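You operate a simulated robot arm through the tools that you are given. There is no shell and no other tool. Be economical: measure what you need, move in short steps, check, and stop when the job is done.

The job below is to be done with a simulated two-armed robot. You get a single attempt, and the scene is never put back.

Task
Push the second drawer from the top of the right blue cabinet shut. Put the round blue plug on the ledge of the cart away on the top of the grey bench. Put one of the steel hex cap with a green tops from the top of the back bench on the right middle shelf of the cart. Fetch the steel pot from the top of the back bench and set it on top of the blue gauge there. Put the purple tape roll on the white dish of water. Put the steel elbow with red bands from the top of the green bench on the top of the cream bench. Put the orange cloth from the top of the back bench on the top of the left blue cabinet. Pick up the jug with the orange handle with one hand, pass it to the other hand and put it on the top of the low grey cabinet. Any order will do. Set down upright: round blue plug, jug with the orange handle.

Only the result counts: the job must be done as asked and must still hold three seconds after the hand-in. Knocking over, shifting, dropping, spilling or breaking anything else fails it. A push-on lid holds only when it is set on centred and level and pressed home; a screw cap is set on level and turned clockwise until tight. Flat cloth is picked up by pressing the open fingertips on it (5 to 10 N) and closing them slowly along it; thin cloth reads only 2 to 8 mm in the jaws.

Robot
Two 7-joint arms with two-finger parallel grippers on one trunk, on a base that drives. Base frame: it is fixed to the floor where the robot stands at the start and does not move with it; the origin is under the middle of the robot, x ahead of it, y to its left, z up. Units: cm, rad, N and s.
The left shoulder is at the start at [8, 13.1, 94.7], the right one opposite. With the tool pointing down near the work surface each hand reaches from about 40 to 86 cm from the robot's upright axis, wherever it stands, measured 20 degrees to its own side. Places, roughly: blue gauge [175, 75, 100]; jug with the orange handle [-250, -600, 75]; orange cloth (9x7x5 cm) [240, 30, 90]; purple tape roll (6x6x6 cm) [430, -540, 90]; right middle shelf of the cart [90, -240, 60]; round blue plug (4x4x6 cm) [40, -260, 100]; second drawer of the right blue cabinet [50, 30, 70]; steel elbow with red bands (6x6x3 cm) [400, -320, 90]; steel hex cap with a green top (3x4x3 cm) [120, 70, 90]; steel pot (8x8x8 cm) [120, 40, 90]; top of the cream bench [80, -680, 80]; top of the grey bench [-280, -610, 80]; top of the left blue cabinet (40x24 cm) [2, 62, 90]; top of the low grey cabinet [-110, -430, 30]; white dish of water (9x9x2 cm) [430, -520, 90]. Payload 1.57 kg a hand.
The tool frame of a hand sits at the grasp point between the pads (the TCP): z along the fingers, y along the line on which they close. The tips reach 3 cm beyond it. Largest opening 11 cm; finger width 2.4, thickness 1.2; the body of the gripper, 4.8 by 11.2 cm, starts 7.8 cm behind the TCP.
Orientation is told as [roll, pitch, yaw] about the base's x, y, z axes, in that order, counted from this pose: with the fingers straight down and closing along the base's y, the tool's x points along the base's -x, its y along +y and its z along -z.

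Tools
- The arms move only by the tool step_arm. It takes "left_steps", "right_steps" or both (then of equal length, played together; a hand with none holds still); each is a list of rows, each a list of 7 numbers: the finger opening in mm, from 0 to 110, then the shift along the base's x, y, z in units of 400 mm (1.0 is 400 mm), then the turn, a rotation vector about the base's x, y, z in units of 60 degrees (1.0 is 60 degrees). In form: [[fingers, x, y, z, rx, ry, rz], ...]. A call has 1 to 12 rows; each row is the pose to reach, as a shift and turn from the pose commanded when the call began. A call with a number of a shift or a turn outside -1 to 1 is refused whole. Each row takes 0.2 s and may step no farther than 5 cm and 0.15 rad from the row before; otherwise, or with a gripper value out of range, the whole call is refused. A pose out of reach is approached as far as the arm can. The call stops where the force on the tool passes 40 N (or 10 N more than at its start, if that is more) or the arm is blocked; 0.2 s more then pass. Each finger travels about 10.8 cm/s and halts on what it meets, pressing with about 38 N; the grip force reading is that of the motor and also rises with nothing between the fingers. The clock runs only during rows and for 0.2 s after the last one: add rows that repeat a pose to give the fingers time. It gives the time, the measured TCP pose, the force on the tool (base axes), the opening and the grip force at its end, in the units of the frame above (readings bear some noise), with the torque about the TCP (base axes, N m) and any sound that the robot's microphone picked up.
- Cameras (640 x 400 px; columns grow to the right, rows downward): "scene" is now at [-7.85, 5.87, 141.62]; the picture's right is [0.69, -0.72, 0.00], its down [-0.47, -0.45, -0.76] and it looks along [0.55, 0.53, -0.65] (base axes); focal length 266 px, centre (320, 200). "left" rides on the left gripper at [7, -1.6, -14.1] in its tool frame; the picture's right is [0.23, 0.97, 0.00], its down [-0.86, 0.20, -0.48] and it looks along [-0.47, 0.11, 0.88] (tool axes); focal length 222 px, centre (320, 200). "right" rides on the right gripper at [7, 1.6, -14.1] in its tool frame; the picture's right is [-0.23, 0.97, 0.00], its down [-0.86, -0.20, -0.48] and it looks along [-0.47, -0.11, 0.88] (tool axes); focal length 222 px, centre (320, 200). There is no depth. A picture from a camera that has moved, and an enlarged one, comes with that camera's place and axes in the base frame and with its lens. The place of the scene camera against the robot may be out by one fixed shift of up to 1.2 cm in any direction.
- camera(camera): a new picture of that camera. The clock stands still meanwhile.
- drive_base(legs): drives the robot by 1 to 6 legs, each [ahead, left, turn to the left] in cm, cm and rad, along the robot's own axes; the way and the turn of a leg run together, so that a leg with both is an arc; at most 150 cm and 3.142 rad a leg. The arms and the cameras ride along, it lands a little off, and it stops where it bumps. It gives what a move gives.
- pan_tilt(pan, tilt): turns the head with the scene camera to pan (to the left, within 1.902 rad either way) and tilt (down, from -0.506 to 1.204), counted from straight ahead of the robot. It gives what a move gives.
- enlarge(camera, box): a new picture of the part [left, top, right, bottom] of that camera's present view, enlarged. The clock stands still meanwhile.
- job_done(): hands the job in; it is judged then, once.

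Work in short steps. Places have to be worked out from the pictures, the camera data and where the tool is seen: move nearer, look again, correct. Check each grasp and each placing, and mend what went wrong. You have 483 turns and 230 pictures in all, those below and enlarged ones among them. Open the grippers and draw the arms clear of the work before you hand the job in, unless the task says otherwise.

The tools are called after "Call:" as name(argument=value, ...) on one line, values as JSON. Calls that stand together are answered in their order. step_arm: Moves the arms, as the interface text tells. Its arguments: {"type":"object","properties":{"left_steps":{"type":"array","items":{"type":"array","items":{"type":"number"}}},"right_steps":{"type":"array","items":{"type":"array","items":{"type":"number"}}}},"required":[]} The other tools are called the same way: drive_base (legs) drives the base; pan_tilt (pan, tilt) turns the head that bears the scene camera; camera (camera) takes a picture; enlarge (camera, box) takes an enlarged picture of a part of a camera's view; job_done () hands the job in.

At the start:

```text
clock: 0.0
left_ee_pos: [28.14, 42.81, 112.03]
left_tool_rot: [0.001, -0.001, -0.001]
left_wrist_force: [-0.6, 0.5, 0.4]
left_ft_torque: [0.0, -0.01, -0.02]
left_width: 11.02
left_grip_force: 0.0
right_ee_pos: [50.95, 5.27, 118.52]
right_tool_rot: [0.0, 0.0, 0.0]
right_wrist_force: [-0.3, 0.8, -0.5]
right_ft_torque: [0.0, 0.02, -0.02]
right_width: 10.99
right_grip_force: 0.0
robot x, y, heading: [-0.12, 0.33, 0.001]
head pan, tilt: [0.766, 0.71]
```

scene: 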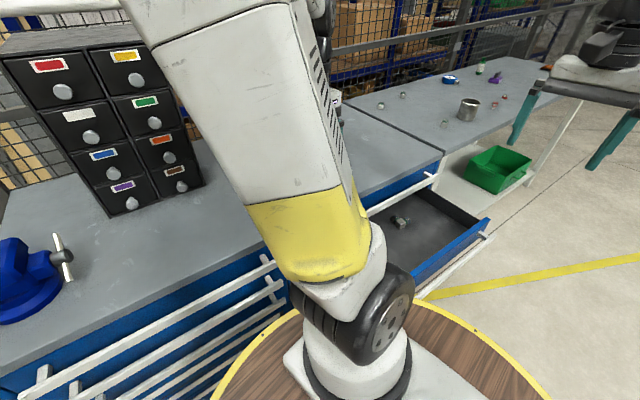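
right: 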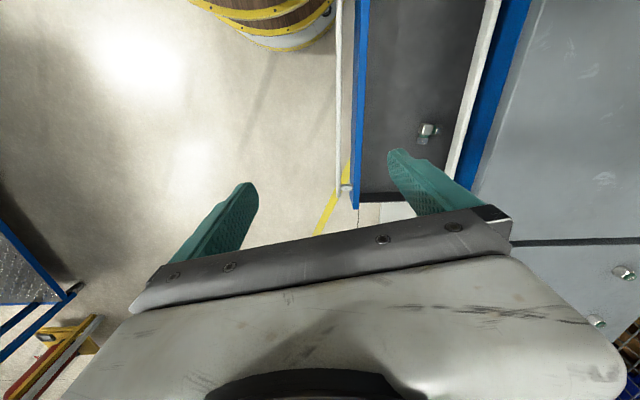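
left: 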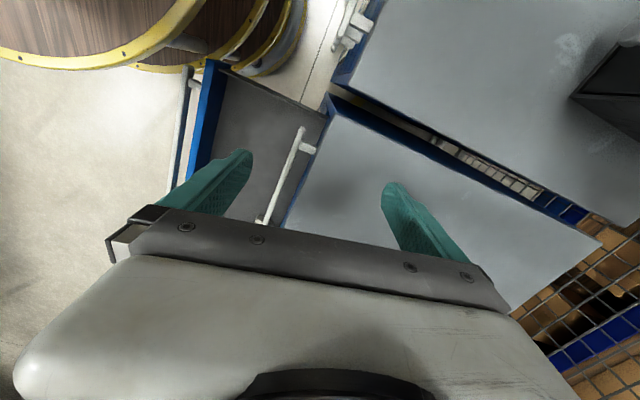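

The scene shows the left cabinets, an open drawer and the back bench beyond. I look around with the head to get the layout before moving.

Call:
pan_tilt(pan=0.3, tilt=0.5)

Call:
camera(camera="scene")

Call:
pan_tilt(pan=-0.9, tilt=0.5)

Call:
camera(camera="scene")

```text
clock: 0.9
left_ee_pos: [28.26, 42.62, 112.04]
left_tool_rot: [0.0, -0.001, -0.001]
left_wrist_force: [0.1, 0.1, 0.0]
left_ft_torque: [0.05, -0.03, 0.03]
left_width: 10.99
left_grip_force: 0.0
right_ee_pos: [50.89, 5.26, 118.43]
right_tool_rot: [0.001, 0.0, 0.0]
right_wrist_force: [-0.7, -0.3, 0.1]
right_ft_torque: [-0.02, -0.01, 0.03]
right_width: 10.99
right_grip_force: 0.0
robot x, y, heading: [0.24, -0.24, -0.001]
head pan, tilt: [0.3, 0.499]
```

```text
226 pictures are left
camera scene: at [-5.25, 2.71, 143.48], right [0.3, -0.95, 0.0], down [-0.46, -0.14, -0.88], along [0.84, 0.26, -0.48], focal length 266 px, centre (320, 200)
```

scene: 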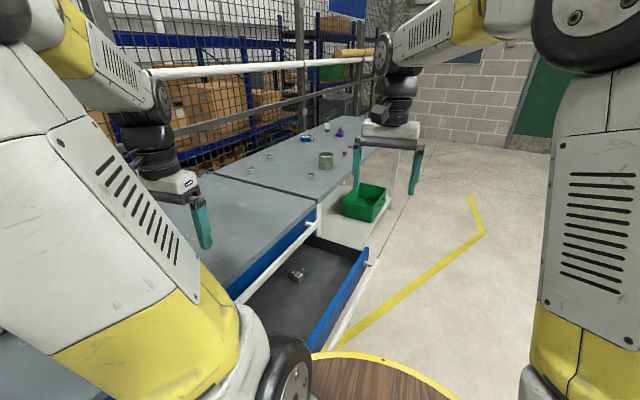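

```text
clock: 2.3
left_ee_pos: [28.15, 42.68, 111.94]
left_tool_rot: [-0.001, -0.001, 0.001]
left_wrist_force: [0.1, 0.9, 0.4]
left_ft_torque: [-0.03, -0.01, 0.0]
left_width: 10.98
left_grip_force: 0.0
right_ee_pos: [50.94, 5.26, 118.51]
right_tool_rot: [0.001, 0.001, 0.0]
right_wrist_force: [0.1, -0.8, 0.1]
right_ft_torque: [-0.01, -0.02, -0.05]
right_width: 10.98
right_grip_force: 0.0
robot x, y, heading: [0.05, 0.07, 0.001]
head pan, tilt: [-0.901, 0.499]
```

```text
225 pictures are left
camera scene: at [-8.28, -7.12, 143.48], right [-0.78, -0.62, 0.0], down [-0.3, 0.37, -0.88], along [0.55, -0.69, -0.48], focal length 266 px, centre (320, 200)
```

scene: 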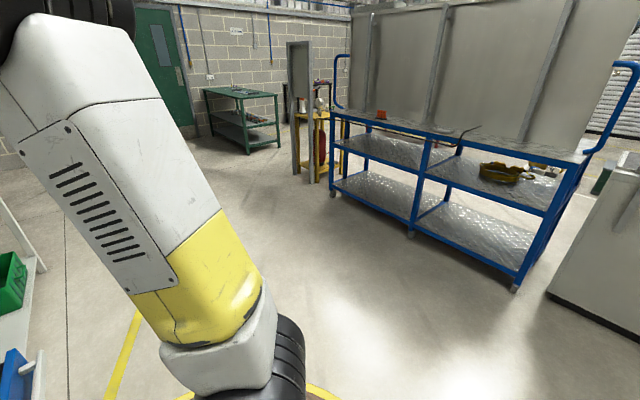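

The open drawer's front stands near y≈8 and the bench beyond matches the listed places. I back off, turn to face the cabinets (+y), and stand in front of the open drawer.

Call:
drive_base(legs=[[0, -65, 0], [0, 0, 1.571], [0, -50, 0]])

Call:
pan_tilt(pan=0, tilt=0.6)

Call:
camera(camera="scene")

Call:
camera(camera="right")

```text
clock: 12.2
left_ee_pos: [6.92, -36.55, 112.04]
left_tool_rot: [0.0, 0.0, 1.552]
left_wrist_force: [-0.6, -0.2, 0.5]
left_ft_torque: [-0.02, 0.01, -0.03]
left_width: 11.0
left_grip_force: 0.0
right_ee_pos: [44.92, -14.48, 118.49]
right_tool_rot: [-0.002, -0.001, 1.552]
right_wrist_force: [-0.7, -0.1, 1.2]
right_ft_torque: [0.0, 0.01, 0.03]
right_width: 11.03
right_grip_force: 0.0
robot x, y, heading: [49.38, -65.6, 1.55]
head pan, tilt: [-0.901, 0.499]
```

```text
clock: 13.4
left_ee_pos: [7.07, -36.39, 111.98]
left_tool_rot: [-0.001, 0.0, 1.551]
left_wrist_force: [-0.4, 1.2, -0.1]
left_ft_torque: [0.02, 0.0, 0.02]
left_width: 11.01
left_grip_force: 0.0
right_ee_pos: [44.85, -14.44, 118.45]
right_tool_rot: [0.001, 0.0, 1.552]
right_wrist_force: [0.1, -0.7, -0.3]
right_ft_torque: [-0.04, -0.02, 0.02]
right_width: 11.01
right_grip_force: 0.0
robot x, y, heading: [49.25, -65.75, 1.551]
head pan, tilt: [0.0, 0.6]
```

```text
224 pictures are left
camera scene: at [49.16, -70.65, 142.57], right [1.0, -0.02, 0.0], down [-0.01, -0.56, -0.83], along [0.02, 0.82, -0.56], focal length 266 px, centre (320, 200)
```

scene: 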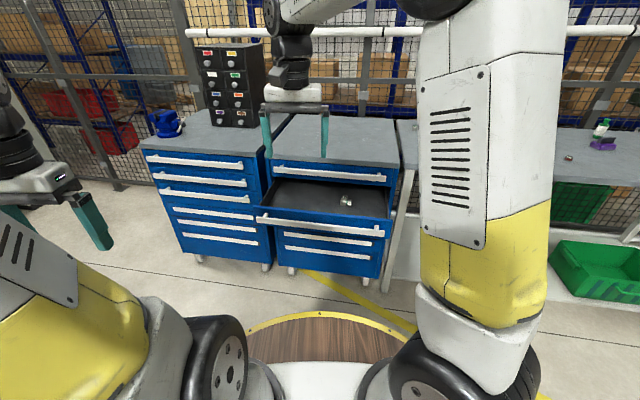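

```text
223 pictures are left
camera right: at [43.22, -21.55, 132.55], right [-0.97, 0.25, 0.0], down [0.22, 0.85, 0.48], along [0.12, 0.46, -0.88], focal length 222 px, centre (320, 200)
```

right: 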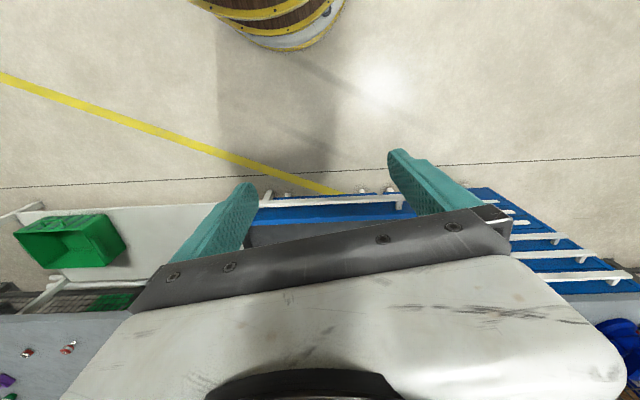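

The drawer handle is near y≈16, z≈70, sticking out about 17 cm. I come 15 cm nearer, then lower the right hand closed and tilted forward in front of it.

Call:
drive_base(legs=[[15, 0, 0.02]])

Call:
step_arm(right_steps=[[80, 0.02, 0, -0.1, 0.1, 0, 0], [50, 0.05, 0, -0.2, 0.2, 0, 0], [20, 0.08, 0, -0.3, 0.3, 0, 0], [0, 0.11, 0, -0.4, 0.4, 0, 0], [0, 0.14, 0, -0.5, 0.5, 0, 0], [0, 0.17, 0, -0.6, 0.6, 0, 0], [0, 0.2, 0, -0.7, 0.7, 0, 0], [0, 0.2, 0, -0.8, 0.76, 0, 0], [0, 0.2, 0, -0.9, 0.76, 0, 0], [0, 0.2, 0, -1.0, 0.76, 0, 0]])

Call:
camera(camera="scene")

Call:
camera(camera="right")

```text
clock: 14.8
left_ee_pos: [6.81, -22.31, 111.89]
left_tool_rot: [0.0, 0.001, 1.57]
left_wrist_force: [-0.6, 0.7, -0.3]
left_ft_torque: [0.03, 0.02, 0.03]
left_width: 10.99
left_grip_force: 0.1
right_ee_pos: [44.29, 0.34, 118.5]
right_tool_rot: [0.0, -0.001, 1.569]
right_wrist_force: [-0.7, 0.0, -0.2]
right_ft_torque: [0.01, 0.0, -0.01]
right_width: 10.99
right_grip_force: 0.1
robot x, y, heading: [49.37, -50.64, 1.569]
head pan, tilt: [0.0, 0.6]
```

```text
clock: 17.0
left_ee_pos: [6.62, -22.36, 111.99]
left_tool_rot: [-0.001, 0.0, 1.569]
left_wrist_force: [-0.5, -0.1, 0.0]
left_ft_torque: [0.03, -0.05, 0.02]
left_width: 11.03
left_grip_force: 0.1
right_ee_pos: [52.09, 0.53, 77.99]
right_tool_rot: [0.0, -0.795, 1.572]
right_wrist_force: [-0.4, -0.9, -0.6]
right_ft_torque: [-0.02, -0.04, 0.02]
right_width: 0.0
right_grip_force: 21.0
robot x, y, heading: [49.48, -50.62, 1.57]
head pan, tilt: [0.0, 0.6]
```

```text
222 pictures are left
camera scene: at [49.38, -55.79, 142.57], right [1.0, 0.0, 0.0], down [0.0, -0.56, -0.83], along [0.0, 0.83, -0.56], focal length 266 px, centre (320, 200)
```

scene: 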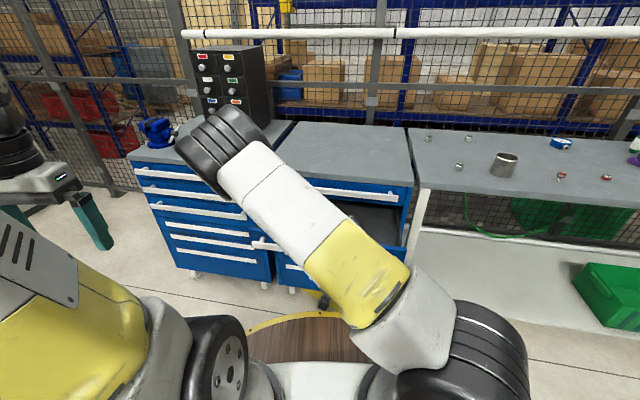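

```text
221 pictures are left
camera right: at [50.55, -14.53, 82.99], right [-0.97, 0.16, 0.16], down [0.2, 0.26, 0.95], along [0.11, 0.95, -0.28], focal length 222 px, centre (320, 200)
```

right: 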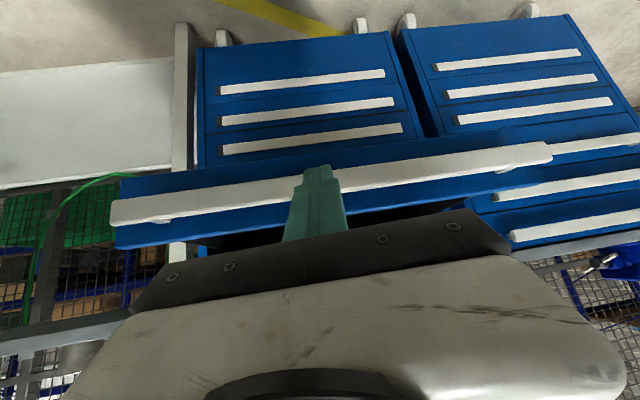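

The fingertips are just in front of the handle and slightly high. I lower 3 cm and push ahead in small steps.

Call:
step_arm(right_steps=[[0, 0.03, 0, -0.08, 0, 0, 0], [0, 0.03, 0.05, -0.08, 0, 0, 0], [0, 0.03, 0.1, -0.08, 0, 0, 0], [0, 0.03, 0.15, -0.08, 0, 0, 0], [0, 0.03, 0.2, -0.08, 0, 0, 0], [0, 0.03, 0.25, -0.08, 0, 0, 0], [0, 0.03, 0.3, -0.08, 0, 0, 0], [0, 0.03, 0.35, -0.08, 0, 0, 0]])

Call:
camera(camera="right")

```text
clock: 18.8
left_ee_pos: [6.64, -22.36, 111.96]
left_tool_rot: [0.0, 0.001, 1.571]
left_wrist_force: [0.7, 0.1, 0.5]
left_ft_torque: [-0.01, -0.05, 0.02]
left_width: 10.99
left_grip_force: 0.2
right_ee_pos: [53.56, 14.48, 75.35]
right_tool_rot: [0.002, -0.795, 1.571]
right_wrist_force: [0.5, -0.4, -0.5]
right_ft_torque: [0.02, 0.0, -0.01]
right_width: 0.0
right_grip_force: 21.2
robot x, y, heading: [49.41, -50.32, 1.569]
head pan, tilt: [0.0, 0.6]
```

```text
220 pictures are left
camera right: at [51.92, -0.65, 80.12], right [-0.97, 0.16, 0.16], down [0.2, 0.26, 0.95], along [0.11, 0.95, -0.28], focal length 222 px, centre (320, 200)
```

right: 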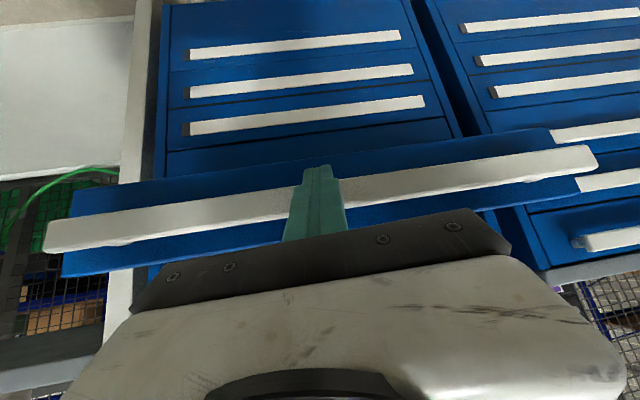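

No resistance yet. I keep pushing ahead in smaller steps.

Call:
step_arm(right_steps=[[0, 0, 0.04, 0, 0, 0, 0], [0, 0, 0.08, 0, 0, 0, 0], [0, 0, 0.12, 0, 0, 0, 0], [0, 0, 0.16, 0, 0, 0, 0], [0, 0, 0.2, 0, 0, 0, 0]])

Call:
camera(camera="right")

Call:
camera(camera="scene")

```text
clock: 20.0
left_ee_pos: [6.73, -22.34, 112.06]
left_tool_rot: [-0.001, -0.001, 1.57]
left_wrist_force: [0.7, -0.3, 0.1]
left_ft_torque: [0.01, 0.0, 0.02]
left_width: 10.98
left_grip_force: 0.0
right_ee_pos: [53.45, 22.34, 75.19]
right_tool_rot: [0.002, -0.795, 1.569]
right_wrist_force: [-1.1, 0.5, 0.5]
right_ft_torque: [-0.02, 0.01, -0.03]
right_width: 0.0
right_grip_force: 21.0
robot x, y, heading: [49.73, -50.7, 1.575]
head pan, tilt: [0.0, 0.6]
```

```text
219 pictures are left
camera right: at [51.9, 7.26, 80.1], right [-0.97, 0.16, 0.16], down [0.2, 0.26, 0.95], along [0.11, 0.95, -0.28], focal length 222 px, centre (320, 200)
```

right: 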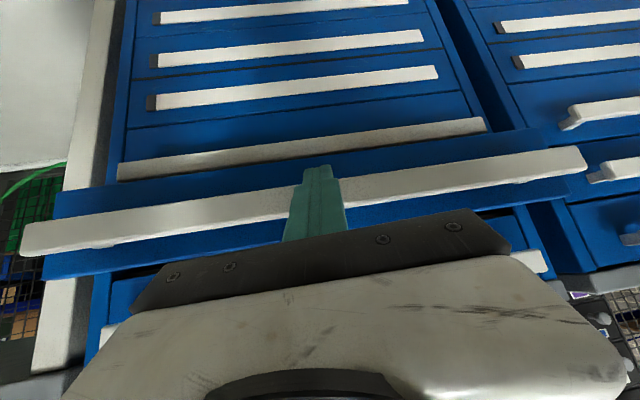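

```text
218 pictures are left
camera scene: at [49.39, -55.74, 142.57], right [1.0, 0.0, 0.0], down [0.0, -0.57, -0.82], along [0.0, 0.82, -0.57], focal length 266 px, centre (320, 200)
```

scene: 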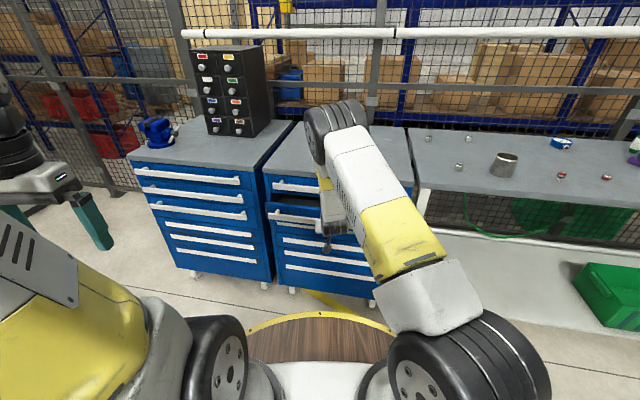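

The drawer follows freely. I push on until it comes against its stop.

Call:
step_arm(right_steps=[[0, 0, 0.04, 0, 0, 0, 0], [0, 0, 0.08, 0, 0, 0, 0], [0, 0, 0.12, 0, 0, 0, 0], [0, 0, 0.15, 0, 0, 0, 0], [0, 0, 0.18, 0, 0, 0, 0], [0, 0, 0.21, 0, 0, 0, 0], [0, 0, 0.24, 0, 0, 0, 0], [0, 0, 0.27, 0, 0, 0, 0], [0, 0, 0.3, 0, 0, 0, 0]])

Call:
camera(camera="right")

Call:
camera(camera="scene")

```text
clock: 21.6
left_ee_pos: [6.75, -22.57, 111.91]
left_tool_rot: [0.0, -0.001, 1.57]
left_wrist_force: [-0.1, 0.1, 0.3]
left_ft_torque: [0.03, -0.05, -0.01]
left_width: 11.01
left_grip_force: 0.2
right_ee_pos: [53.5, 31.52, 75.22]
right_tool_rot: [0.003, -0.789, 1.566]
right_wrist_force: [1.9, -26.6, 20.0]
right_ft_torque: [0.25, -0.25, -0.33]
right_width: 0.01
right_grip_force: 21.5
robot x, y, heading: [49.49, -50.45, 1.568]
head pan, tilt: [0.0, 0.6]
stopped in row 8 (right hand): the force on the tool passed its limit at 62 N (the readings are from after the stop); the commanded pose is now the measured one
```

```text
217 pictures are left
camera right: at [51.9, 16.44, 80.26], right [-0.97, 0.16, 0.16], down [0.2, 0.26, 0.94], along [0.11, 0.95, -0.29], focal length 222 px, centre (320, 200)
```

right: 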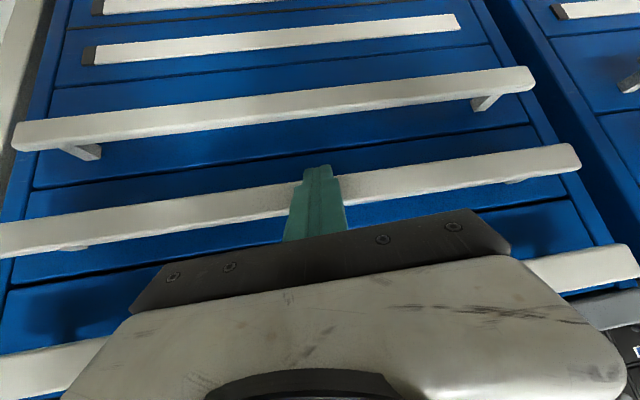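

```text
216 pictures are left
camera scene: at [49.39, -55.97, 142.57], right [1.0, 0.0, 0.0], down [0.0, -0.56, -0.83], along [0.0, 0.83, -0.56], focal length 266 px, centre (320, 200)
```

scene: 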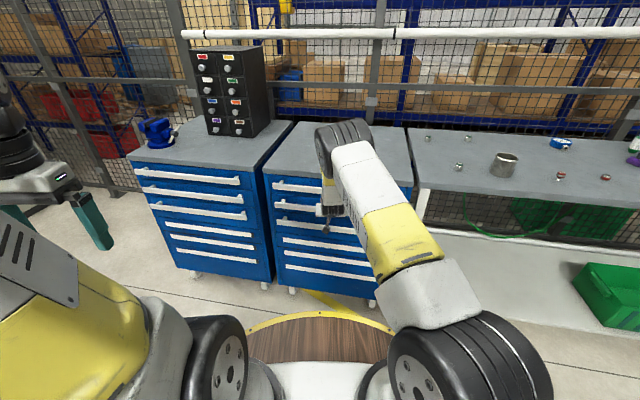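

The drawer is home. I back the hand off, raise it and level the tool.

Call:
step_arm(right_steps=[[0, 0, -0.1, 0, 0, 0, 0], [0, 0, -0.2, 0, 0, 0, 0], [0, 0, -0.3, 0.1, 0, 0, 0], [20, 0, -0.4, 0.2, -0.1, 0, 0], [40, 0, -0.5, 0.3, -0.2, 0, 0], [60, 0, -0.55, 0.4, -0.3, 0, 0], [80, 0, -0.6, 0.5, -0.4, 0, 0], [100, 0, -0.6, 0.6, -0.5, 0, 0], [110, 0, -0.6, 0.7, -0.6, 0, 0], [110, 0, -0.6, 0.8, -0.7, 0, 0], [110, 0, -0.6, 0.9, -0.755, 0, 0], [110, 0, -0.6, 1.0, -0.755, 0, 0]])

Call:
enlarge(camera="scene", box=[120, 120, 440, 320])

```text
refused: row 3 steps farther than a row can; nothing moved
```

```text
2.00 times, centred on (280, 220) of scene
camera zoom: at [49.39, -55.97, 142.57], right [1.0, 0.0, 0.0], down [0.0, -0.56, -0.83], along [0.0, 0.83, -0.56], focal length 533 px, centre (400, 160)
```

zoom: 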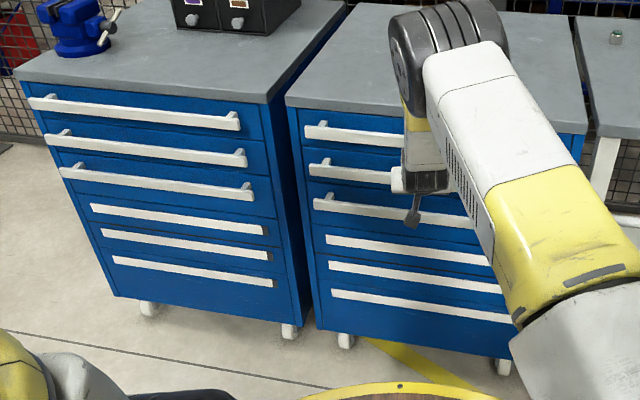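

All drawers look flush. I retract with smaller steps.

Call:
step_arm(right_steps=[[0, 0, -0.1, 0, 0, 0, 0], [0, 0, -0.2, 0, 0, 0, 0], [0, 0, -0.28, 0.08, 0, 0, 0], [20, 0, -0.36, 0.16, -0.1, 0, 0], [40, 0, -0.42, 0.26, -0.2, 0, 0], [60, 0, -0.46, 0.36, -0.3, 0, 0], [80, 0, -0.5, 0.46, -0.4, 0, 0], [100, 0, -0.54, 0.56, -0.5, 0, 0], [110, 0, -0.54, 0.68, -0.6, 0, 0], [110, 0, -0.54, 0.8, -0.7, 0, 0], [110, 0, -0.54, 0.9, -0.755, 0, 0], [110, 0, -0.54, 1.0, -0.755, 0, 0]])

Call:
enlarge(camera="scene", box=[120, 120, 440, 320])

```text
clock: 24.2
left_ee_pos: [6.74, -22.24, 112.06]
left_tool_rot: [0.0, 0.001, 1.57]
left_wrist_force: [-0.1, -0.3, 0.1]
left_ft_torque: [-0.03, 0.01, -0.04]
left_width: 10.98
left_grip_force: 0.1
right_ee_pos: [53.48, 9.99, 115.22]
right_tool_rot: [-0.001, 0.003, 1.567]
right_wrist_force: [-0.8, 0.3, 0.4]
right_ft_torque: [0.01, -0.01, -0.04]
right_width: 11.0
right_grip_force: 0.1
robot x, y, heading: [49.04, -50.65, 1.57]
head pan, tilt: [0.0, 0.6]
```

```text
2.00 times, centred on (280, 220) of scene
camera zoom: at [49.39, -55.75, 142.57], right [1.0, 0.0, 0.0], down [0.0, -0.57, -0.82], along [0.0, 0.82, -0.57], focal length 533 px, centre (400, 160)
```

zoom: 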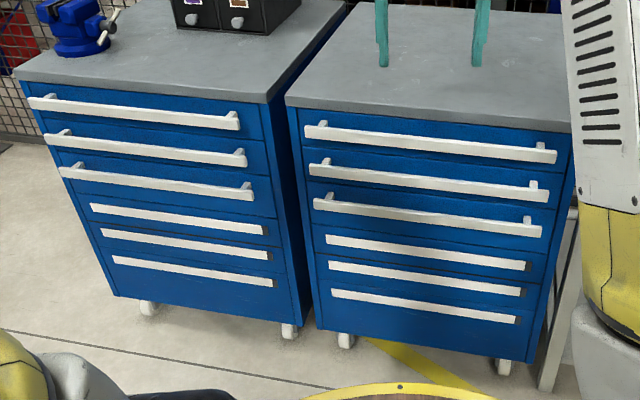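

Drawer is shut. Now I shift right along the bench and look at the objects there.

Call:
drive_base(legs=[[0, -90, 0], [20, 0, 0]])

Call:
camera(camera="scene")

Call:
camera(camera="right")

Call:
camera(camera="left")

```text
clock: 30.2
left_ee_pos: [96.58, -2.33, 111.96]
left_tool_rot: [-0.001, 0.001, 1.583]
left_wrist_force: [0.1, 0.8, -0.1]
left_ft_torque: [0.02, 0.0, -0.02]
left_width: 11.0
left_grip_force: 0.1
right_ee_pos: [142.83, 30.54, 115.04]
right_tool_rot: [0.0, 0.004, 1.584]
right_wrist_force: [0.5, -0.2, 1.0]
right_ft_torque: [0.04, -0.01, 0.01]
right_width: 11.02
right_grip_force: 0.1
robot x, y, heading: [139.88, -30.23, 1.583]
head pan, tilt: [0.0, 0.6]
```

```text
213 pictures are left
camera scene: at [139.69, -35.27, 142.57], right [1.0, 0.01, 0.0], down [0.01, -0.56, -0.83], along [-0.01, 0.82, -0.56], focal length 266 px, centre (320, 200)
```

scene: 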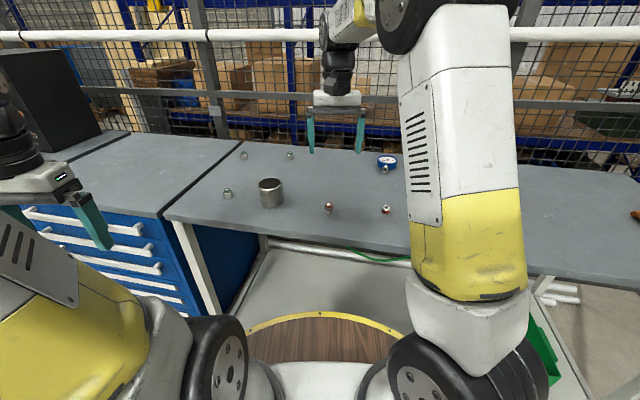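

```text
212 pictures are left
camera right: at [141.31, 23.44, 129.25], right [-0.98, 0.22, 0.0], down [0.19, 0.86, 0.48], along [0.1, 0.46, -0.88], focal length 222 px, centre (320, 200)
```

right: 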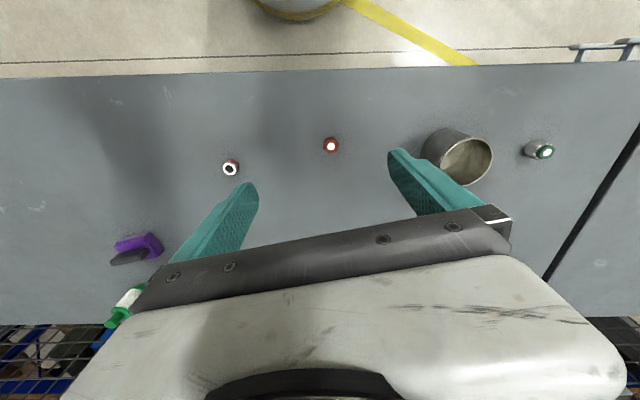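

```text
211 pictures are left
camera left: at [98.24, -9.27, 126.03], right [-0.97, -0.24, 0.0], down [-0.21, 0.85, 0.48], along [-0.11, 0.46, -0.88], focal length 222 px, centre (320, 200)
```

left: 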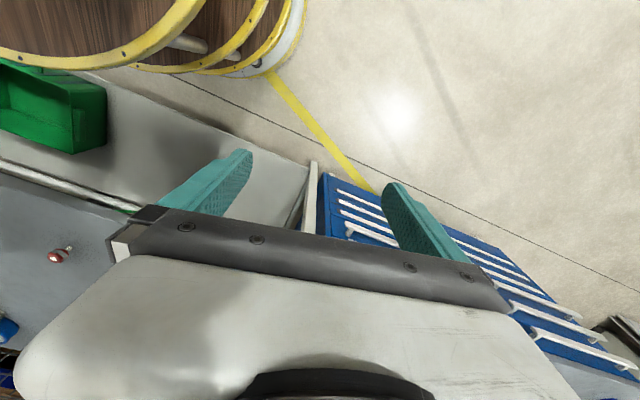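

Bench edge is at y≈21.7; the pot is near (122, 39) and green-topped hex caps sit around (106, 44). I bring the right hand above the pot to measure it.

Call:
step_arm(right_steps=[[110, -0.11, 0.04, 0, 0, 0, 0], [110, -0.22, 0.08, 0, 0, 0, 0], [110, -0.33, 0.12, 0, 0, 0, 0], [110, -0.44, 0.16, 0, 0, 0, 0], [110, -0.52, 0.21, 0, 0, 0, 0]])

Call:
camera(camera="right")

Call:
camera(camera="scene")

```text
clock: 31.4
left_ee_pos: [96.66, -2.53, 111.92]
left_tool_rot: [-0.002, -0.001, 1.584]
left_wrist_force: [-0.4, -1.1, 1.0]
left_ft_torque: [0.05, 0.01, -0.02]
left_width: 10.97
left_grip_force: 0.1
right_ee_pos: [122.99, 37.98, 115.21]
right_tool_rot: [-0.001, 0.003, 1.584]
right_wrist_force: [0.8, -0.4, 1.2]
right_ft_torque: [0.05, 0.03, 0.02]
right_width: 10.99
right_grip_force: 0.1
right hand out of reach, approached as far as the arm can: row 5
robot x, y, heading: [139.62, -30.09, 1.581]
head pan, tilt: [0.0, 0.6]
```

```text
210 pictures are left
camera right: at [121.45, 30.91, 129.31], right [-0.98, 0.22, 0.0], down [0.19, 0.86, 0.48], along [0.1, 0.46, -0.88], focal length 222 px, centre (320, 200)
```

right: 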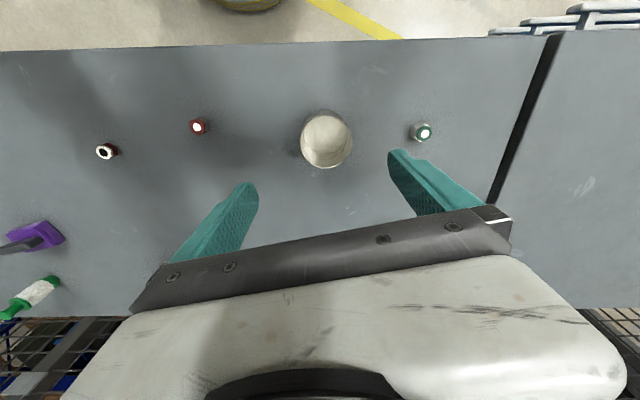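

```text
209 pictures are left
camera scene: at [139.74, -35.35, 142.57], right [1.0, 0.01, 0.0], down [0.01, -0.56, -0.83], along [-0.01, 0.83, -0.56], focal length 266 px, centre (320, 200)
```

scene: 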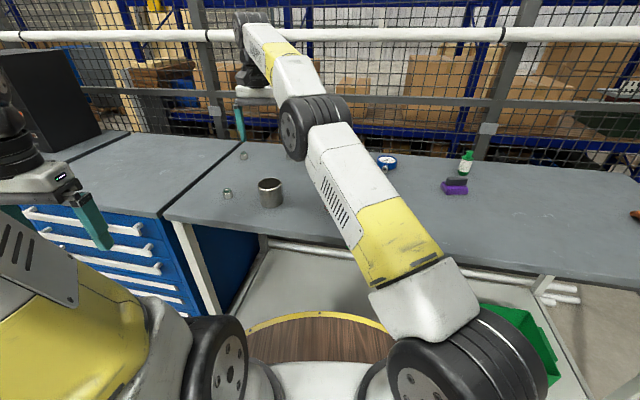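

The pot centre works out at about (122.4, 38.2). The arm was at its limit, so I bring the base nearer (14 ahead, 12 left) and re-place the hand over the pot.

Call:
drive_base(legs=[[14, 14, -0.01]])

Call:
step_arm(right_steps=[[110, 0.06, -0.09, 0, 0, 0, 0], [110, 0.14, -0.17, 0, 0, 0, 0], [110, 0.21, -0.25, 0, 0, 0, 0], [110, 0.29, -0.34, 0, 0, 0, 0], [110, 0.34, -0.36, 0, 0, 0, 0], [110, 0.34, -0.36, 0, 0, 0, 0]])

Call:
camera(camera="right")

Call:
camera(camera="left")

```text
clock: 33.0
left_ee_pos: [82.31, 11.92, 111.92]
left_tool_rot: [0.0, 0.0, 1.575]
left_wrist_force: [0.6, 0.1, 0.3]
left_ft_torque: [0.0, -0.03, 0.0]
left_width: 10.98
left_grip_force: 0.0
right_ee_pos: [109.1, 52.16, 115.05]
right_tool_rot: [0.0, 0.004, 1.574]
right_wrist_force: [0.5, -0.3, -0.1]
right_ft_torque: [0.01, -0.02, 0.03]
right_width: 10.99
right_grip_force: 0.0
robot x, y, heading: [125.07, -16.41, 1.574]
head pan, tilt: [0.0, 0.6]
```

```text
clock: 34.4
left_ee_pos: [82.38, 11.96, 112.01]
left_tool_rot: [0.0, 0.0, 1.573]
left_wrist_force: [1.1, -0.3, 0.0]
left_ft_torque: [0.01, 0.02, -0.01]
left_width: 11.01
left_grip_force: 0.0
right_ee_pos: [122.64, 37.69, 115.02]
right_tool_rot: [-0.001, 0.002, 1.574]
right_wrist_force: [-0.1, -0.1, -0.2]
right_ft_torque: [-0.02, -0.01, 0.0]
right_width: 11.0
right_grip_force: 0.0
robot x, y, heading: [125.04, -16.28, 1.576]
head pan, tilt: [0.0, 0.6]
```

```text
208 pictures are left
camera right: at [121.11, 30.67, 129.23], right [-0.97, 0.22, 0.0], down [0.2, 0.86, 0.48], along [0.11, 0.46, -0.88], focal length 222 px, centre (320, 200)
```

right: 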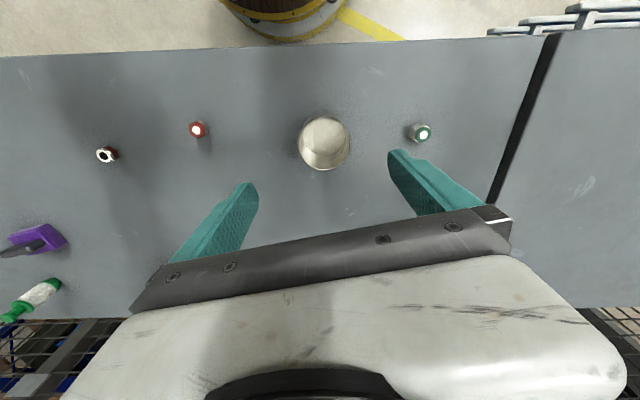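

```text
207 pictures are left
camera left: at [84.01, 5.07, 126.03], right [-0.97, -0.23, 0.0], down [-0.2, 0.85, 0.48], along [-0.11, 0.47, -0.88], focal length 222 px, centre (320, 200)
```

left: 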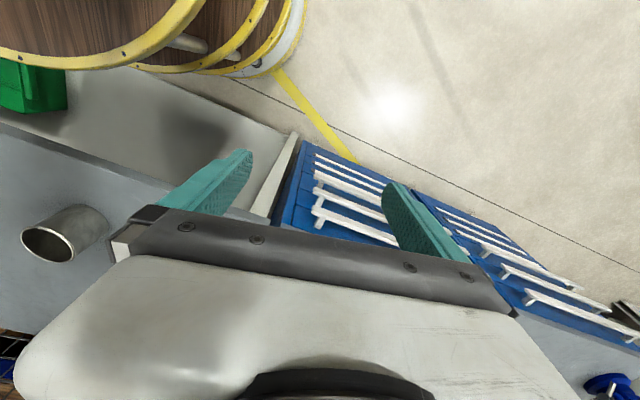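

The hand is centred over the pot within 0.6 cm. I lower to z≈94.5 around it.

Call:
step_arm(right_steps=[[110, -0.008, 0.015, -0.1, 0, 0, 0], [110, -0.008, 0.015, -0.2, 0, 0, 0], [110, -0.008, 0.015, -0.3, 0, 0, 0], [110, -0.008, 0.015, -0.36, 0, 0, 0]])

Call:
camera(camera="right")

```text
clock: 35.4
left_ee_pos: [82.52, 11.97, 112.0]
left_tool_rot: [0.0, -0.001, 1.574]
left_wrist_force: [-1.0, -0.4, 0.2]
left_ft_torque: [0.02, -0.03, 0.01]
left_width: 11.02
left_grip_force: 0.0
right_ee_pos: [122.21, 38.3, 100.57]
right_tool_rot: [0.0, 0.002, 1.573]
right_wrist_force: [1.0, -1.2, 0.3]
right_ft_torque: [0.01, 0.0, -0.01]
right_width: 11.0
right_grip_force: 0.1
robot x, y, heading: [125.08, -15.93, 1.579]
head pan, tilt: [0.0, 0.6]
```

```text
206 pictures are left
camera right: at [120.71, 31.32, 114.65], right [-0.97, 0.22, 0.0], down [0.2, 0.86, 0.48], along [0.11, 0.46, -0.88], focal length 222 px, centre (320, 200)
```

right: 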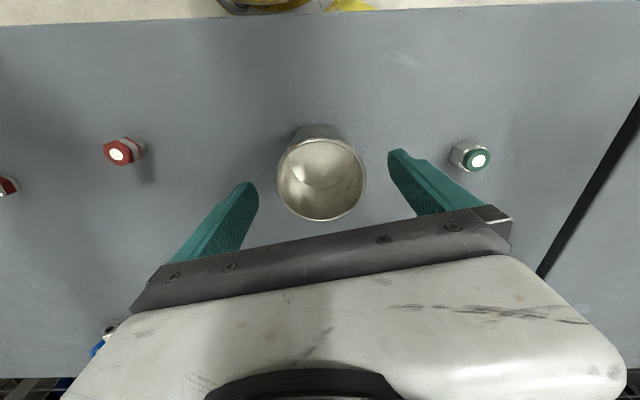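

Well centred. Down 6 cm and close gently.

Call:
step_arm(right_steps=[[110, 0, 0, -0.08, 0, 0, 0], [110, 0, 0, -0.15, 0, 0, 0], [80, 0, 0, -0.15, 0, 0, 0], [60, 0, 0, -0.15, 0, 0, 0], [60, 0, 0, -0.15, 0, 0, 0], [60, 0, 0, -0.15, 0, 0, 0]])

Call:
camera(camera="right")

```text
clock: 36.8
left_ee_pos: [82.42, 11.91, 112.1]
left_tool_rot: [-0.003, -0.002, 1.574]
left_wrist_force: [-0.5, 0.0, -0.2]
left_ft_torque: [-0.01, 0.01, -0.02]
left_width: 11.0
left_grip_force: 0.0
right_ee_pos: [122.39, 38.48, 94.57]
right_tool_rot: [-0.001, 0.004, 1.572]
right_wrist_force: [0.4, -0.5, -0.1]
right_ft_torque: [0.01, 0.01, -0.01]
right_width: 7.21
right_grip_force: 38.3
robot x, y, heading: [125.22, -16.02, 1.571]
head pan, tilt: [0.0, 0.6]
```

```text
205 pictures are left
camera right: at [120.9, 31.39, 108.79], right [-0.97, 0.22, 0.0], down [0.2, 0.86, 0.48], along [0.11, 0.46, -0.88], focal length 222 px, centre (320, 200)
```

right: 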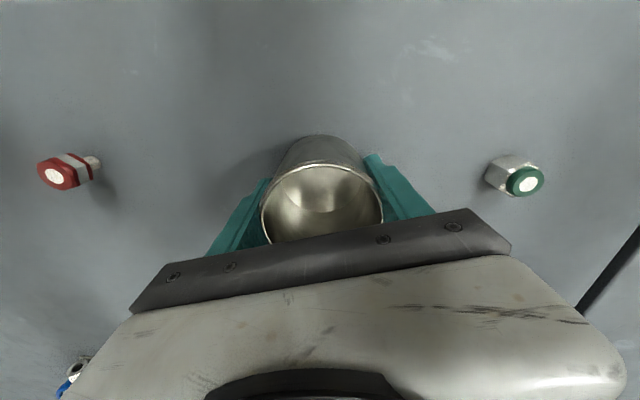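

Grip holds at 7.2 cm. I lift 16 cm and shift the base right toward the gauge.

Call:
step_arm(right_steps=[[60, 0, 0, 0.05, 0, 0, 0], [60, 0, 0, 0.15, 0, 0, 0], [60, 0, 0, 0.25, 0, 0, 0], [60, 0, 0, 0.35, 0, 0, 0], [60, 0, 0, 0.42, 0, 0, 0]])

Call:
drive_base(legs=[[0, -28, 0]])

Call:
camera(camera="scene")

Call:
camera(camera="right")

```text
clock: 38.0
left_ee_pos: [82.43, 11.93, 112.05]
left_tool_rot: [0.001, -0.001, 1.574]
left_wrist_force: [0.8, 0.5, -0.3]
left_ft_torque: [-0.03, -0.05, -0.03]
left_width: 11.0
left_grip_force: 0.0
right_ee_pos: [122.5, 38.28, 111.8]
right_tool_rot: [0.001, 0.002, 1.574]
right_wrist_force: [0.5, 0.3, -1.1]
right_ft_torque: [0.0, -0.02, 0.07]
right_width: 7.17
right_grip_force: 38.0
robot x, y, heading: [125.61, -16.03, 1.576]
head pan, tilt: [0.0, 0.6]
```

```text
clock: 40.0
left_ee_pos: [110.37, 11.88, 111.94]
left_tool_rot: [0.0, -0.002, 1.58]
left_wrist_force: [-0.4, 0.2, -0.4]
left_ft_torque: [-0.03, 0.0, -0.01]
left_width: 11.0
left_grip_force: 0.1
right_ee_pos: [150.56, 38.53, 111.63]
right_tool_rot: [-0.001, 0.002, 1.579]
right_wrist_force: [-0.2, 0.4, -2.1]
right_ft_torque: [-0.01, 0.0, 0.03]
right_width: 7.22
right_grip_force: 38.0
robot x, y, heading: [153.37, -15.68, 1.578]
head pan, tilt: [0.0, 0.6]
```

```text
204 pictures are left
camera scene: at [153.43, -21.1, 142.57], right [1.0, 0.01, 0.0], down [0.0, -0.57, -0.82], along [-0.01, 0.82, -0.57], focal length 266 px, centre (320, 200)
```

scene: 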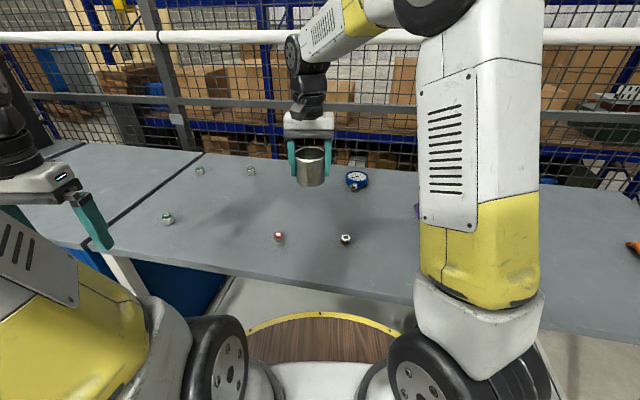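

```text
203 pictures are left
camera right: at [148.94, 31.47, 125.75], right [-0.98, 0.22, 0.0], down [0.19, 0.86, 0.48], along [0.11, 0.46, -0.88], focal length 222 px, centre (320, 200)
```

right: 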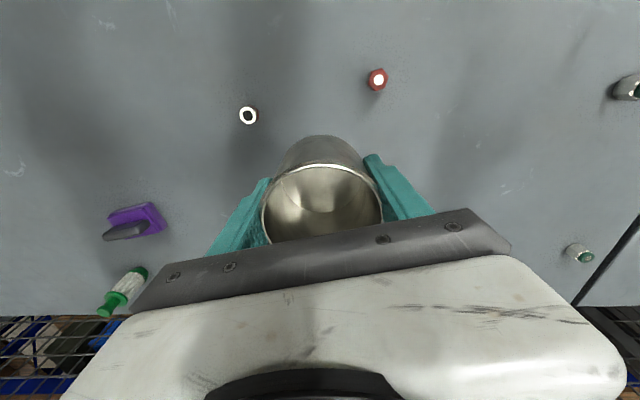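

I enlarge the gauge to see its shape and lie.

Call:
enlarge(camera="scene", box=[316, 155, 396, 205])

```text
8.00 times, centred on (356, 180) of scene
camera zoom: at [153.43, -21.1, 142.57], right [1.0, 0.01, 0.0], down [0.0, -0.57, -0.82], along [-0.01, 0.82, -0.57], focal length 2132 px, centre (32, 360)
```

zoom: 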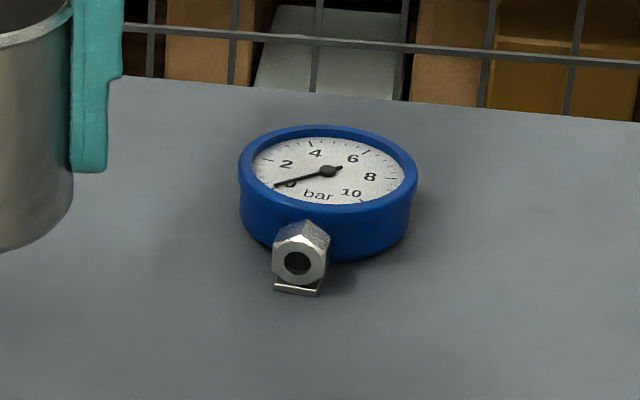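

The gauge lies face up, about 8.6 cm across, near (166, 65), top ≈93.7. I go a little closer and bring the hand alongside it so the wrist camera can measure it.

Call:
drive_base(legs=[[4, 0, 0]])

Call:
step_arm(right_steps=[[60, 0, 0.1, 0.02, 0, 0, 0], [60, 0, 0.2, 0.04, 0, 0, 0], [60, 0, 0.3, 0.04, 0, 0, 0], [60, 0, 0.4, 0.04, 0, 0, 0], [60, 0, 0.45, 0.04, 0, 0, 0], [60, 0, 0.45, 0.04, 0, 0, 0]])

Call:
camera(camera="right")

Call:
camera(camera="scene")

```text
clock: 40.8
left_ee_pos: [110.52, 15.9, 112.03]
left_tool_rot: [-0.001, 0.001, 1.579]
left_wrist_force: [0.0, -0.7, -0.4]
left_ft_torque: [-0.03, -0.02, -0.01]
left_width: 11.0
left_grip_force: 0.1
right_ee_pos: [150.54, 42.43, 111.51]
right_tool_rot: [0.001, 0.005, 1.578]
right_wrist_force: [-0.2, 0.3, -1.4]
right_ft_torque: [0.03, 0.0, -0.01]
right_width: 7.19
right_grip_force: 38.2
robot x, y, heading: [153.24, -12.01, 1.58]
head pan, tilt: [0.0, 0.6]
```

```text
clock: 42.2
left_ee_pos: [110.46, 15.97, 111.96]
left_tool_rot: [0.0, 0.0, 1.581]
left_wrist_force: [0.3, -0.3, 0.6]
left_ft_torque: [-0.01, 0.0, -0.01]
left_width: 10.99
left_grip_force: 0.1
right_ee_pos: [150.6, 60.43, 113.15]
right_tool_rot: [0.0, 0.003, 1.579]
right_wrist_force: [0.8, 0.5, -1.1]
right_ft_torque: [-0.01, 0.01, 0.02]
right_width: 7.18
right_grip_force: 37.9
robot x, y, heading: [153.46, -11.63, 1.579]
head pan, tilt: [0.0, 0.6]
```

```text
201 pictures are left
camera right: at [149.02, 53.48, 127.33], right [-0.98, 0.22, 0.0], down [0.19, 0.86, 0.48], along [0.11, 0.46, -0.88], focal length 222 px, centre (320, 200)
```

right: 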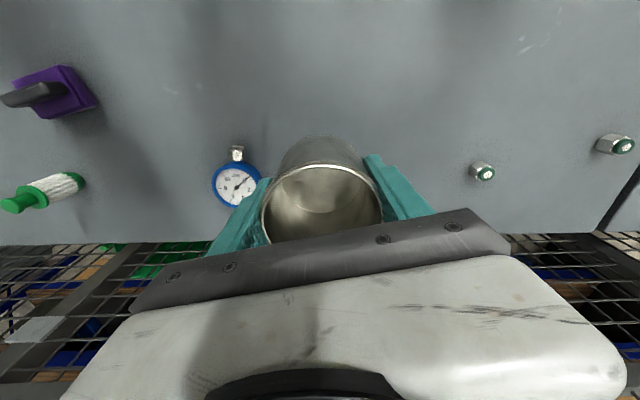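

```text
200 pictures are left
camera scene: at [153.4, -17.12, 142.57], right [1.0, 0.01, 0.0], down [0.0, -0.57, -0.82], along [-0.01, 0.82, -0.57], focal length 266 px, centre (320, 200)
```

scene: 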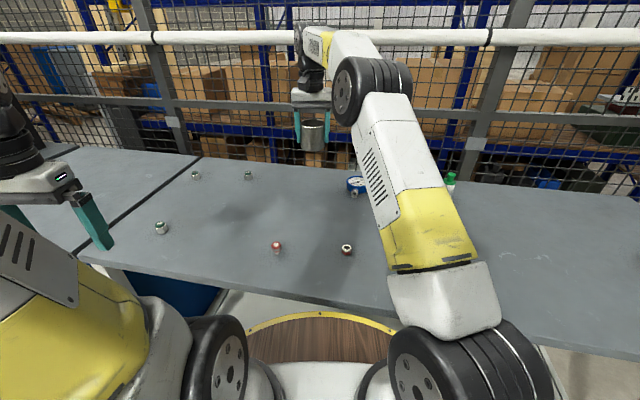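

Call:
enlarge(camera="right", box=[190, 140, 286, 200])

```text
6.67 times, centred on (238, 170) of right
camera zoom: at [149.02, 53.48, 127.33], right [-0.98, 0.22, 0.0], down [0.19, 0.86, 0.48], along [0.11, 0.46, -0.88], focal length 1481 px, centre (867, 400)
```

zoom: 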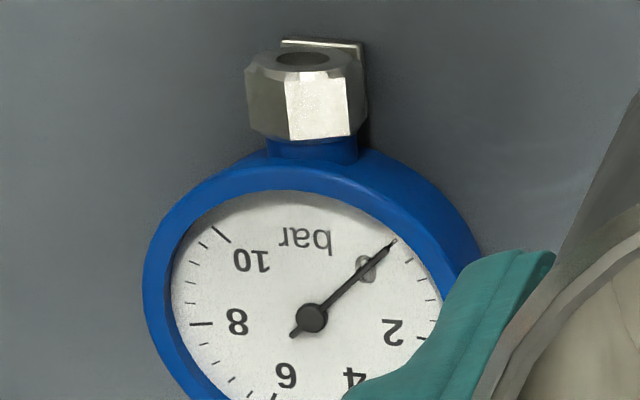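

Gauge centre is ≈(166.5, 65.6). I carry the pot over it at height and then check.

Call:
step_arm(right_steps=[[60, 0.1, 0.03, 0, 0, 0, 0], [60, 0.2, 0.06, 0, 0, 0, 0], [60, 0.3, 0.1, 0, 0, 0, 0], [60, 0.395, 0.134, -0.05, 0, 0, 0], [60, 0.395, 0.134, -0.15, 0, 0, 0], [60, 0.395, 0.134, -0.25, 0, 0, 0], [60, 0.395, 0.134, -0.3, 0, 0, 0], [60, 0.395, 0.134, -0.3, 0, 0, 0]])

Call:
enlarge(camera="scene", box=[316, 155, 396, 205])

Call:
camera(camera="right")

```text
clock: 44.0
left_ee_pos: [110.41, 15.97, 111.91]
left_tool_rot: [0.001, 0.0, 1.58]
left_wrist_force: [0.2, -1.0, 1.0]
left_ft_torque: [-0.03, -0.01, -0.02]
left_width: 11.0
left_grip_force: 0.0
right_ee_pos: [166.35, 68.27, 101.65]
right_tool_rot: [-0.002, 0.006, 1.577]
right_wrist_force: [0.0, -0.6, -1.2]
right_ft_torque: [-0.01, -0.05, -0.03]
right_width: 7.21
right_grip_force: 38.4
right hand out of reach, approached as far as the arm can: row 4, 5, 6, 7, 8
robot x, y, heading: [153.21, -11.99, 1.575]
head pan, tilt: [0.0, 0.6]
```

```text
8.00 times, centred on (356, 180) of scene
camera zoom: at [153.41, -17.12, 142.57], right [1.0, 0.01, 0.0], down [0.0, -0.57, -0.82], along [-0.01, 0.82, -0.57], focal length 2132 px, centre (32, 360)
```

zoom: 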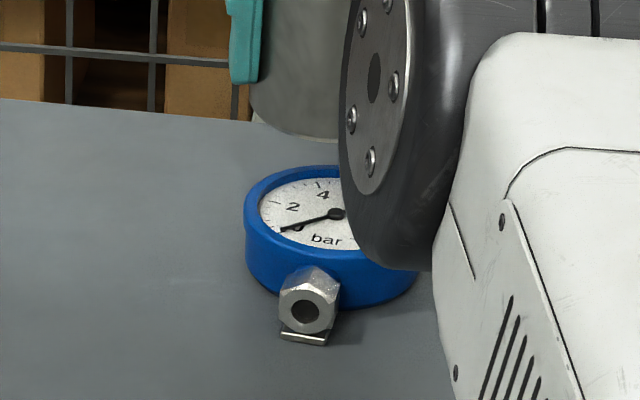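

```text
197 pictures are left
camera right: at [164.78, 61.25, 115.8], right [-0.98, 0.22, 0.0], down [0.19, 0.86, 0.47], along [0.11, 0.46, -0.88], focal length 222 px, centre (320, 200)
```

right: 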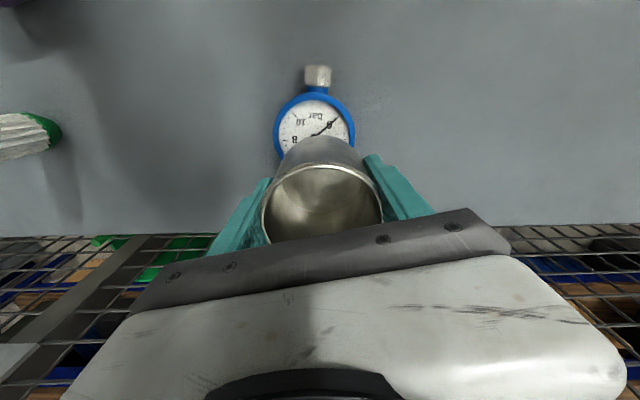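

The arm overshot at its reach limit (y 68.3 instead of 65.8). I raise, move the base left and slightly closer so the gauge lies better within reach.

Call:
step_arm(right_steps=[[60, 0, -0.05, 0.1, 0, 0, 0], [60, 0, -0.15, 0.2, 0, 0, 0], [60, 0, -0.25, 0.25, 0, 0, 0]])

Call:
drive_base(legs=[[2, 10, 0]])

```text
refused: row 2 steps farther than a row can; nothing moved
```

```text
clock: 45.2
left_ee_pos: [100.24, 17.89, 112.01]
left_tool_rot: [0.0, 0.0, 1.578]
left_wrist_force: [0.7, -0.4, -0.5]
left_ft_torque: [0.02, -0.01, -0.02]
left_width: 10.98
left_grip_force: 0.0
right_ee_pos: [155.96, 70.13, 101.67]
right_tool_rot: [0.001, 0.006, 1.578]
right_wrist_force: [-0.4, -0.1, -1.4]
right_ft_torque: [0.02, 0.05, 0.0]
right_width: 7.19
right_grip_force: 38.0
robot x, y, heading: [143.0, -9.75, 1.582]
head pan, tilt: [0.0, 0.6]
```

No harm done. Now I bring the pot over the gauge at safe height, then check position.

Call:
step_arm(right_steps=[[60, 0.0, -0.05, 0.08, 0, 0, 0], [60, 0.09, -0.08, 0.1, 0, 0, 0], [60, 0.18, -0.1, 0.1, 0, 0, 0], [60, 0.26, -0.1, 0.1, 0, 0, 0], [60, 0.26, -0.1, 0.02, 0, 0, 0], [60, 0.26, -0.1, 0.0, 0, 0, 0], [60, 0.26, -0.1, 0.0, 0, 0, 0]])

Call:
enlarge(camera="scene", box=[340, 150, 436, 210])

Call:
camera(camera="right")

```text
clock: 46.8
left_ee_pos: [100.14, 17.72, 112.0]
left_tool_rot: [0.0, -0.002, 1.577]
left_wrist_force: [-0.9, -0.6, 0.1]
left_ft_torque: [0.02, -0.03, 0.02]
left_width: 10.99
left_grip_force: 0.1
right_ee_pos: [166.61, 69.39, 102.79]
right_tool_rot: [0.0, 0.007, 1.579]
right_wrist_force: [0.2, 0.8, -1.4]
right_ft_torque: [-0.01, -0.04, 0.0]
right_width: 7.21
right_grip_force: 38.2
right hand out of reach, approached as far as the arm can: row 1, 2, 3, 4, 5, 6, 7
robot x, y, heading: [143.19, -10.12, 1.582]
head pan, tilt: [0.0, 0.6]
```

```text
6.67 times, centred on (388, 180) of scene
camera zoom: at [143.14, -15.22, 142.57], right [1.0, 0.01, 0.0], down [0.0, -0.57, -0.82], along [-0.01, 0.82, -0.57], focal length 1777 px, centre (-133, 333)
```

zoom: 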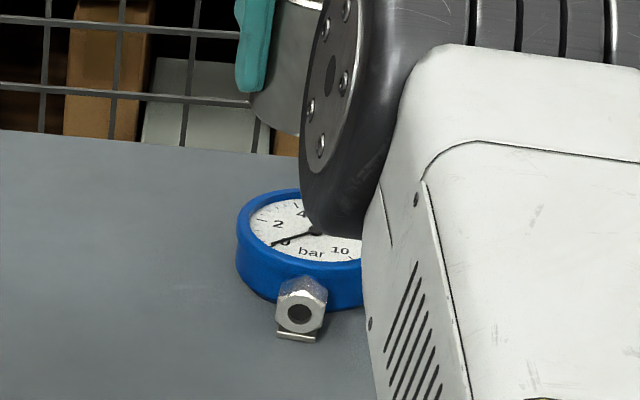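

```text
195 pictures are left
camera right: at [165.21, 62.44, 116.92], right [-0.98, 0.22, 0.0], down [0.19, 0.86, 0.47], along [0.11, 0.46, -0.88], focal length 222 px, centre (320, 200)
```

right: 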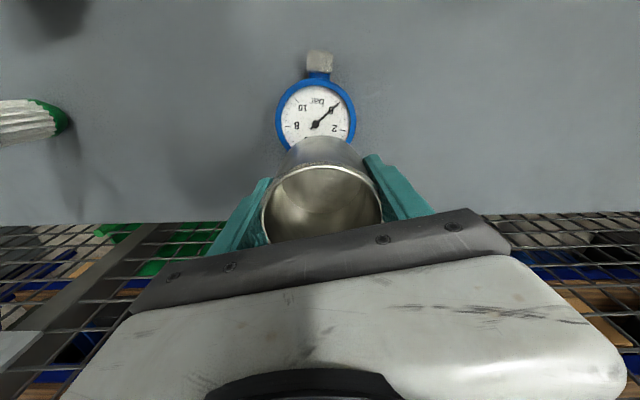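

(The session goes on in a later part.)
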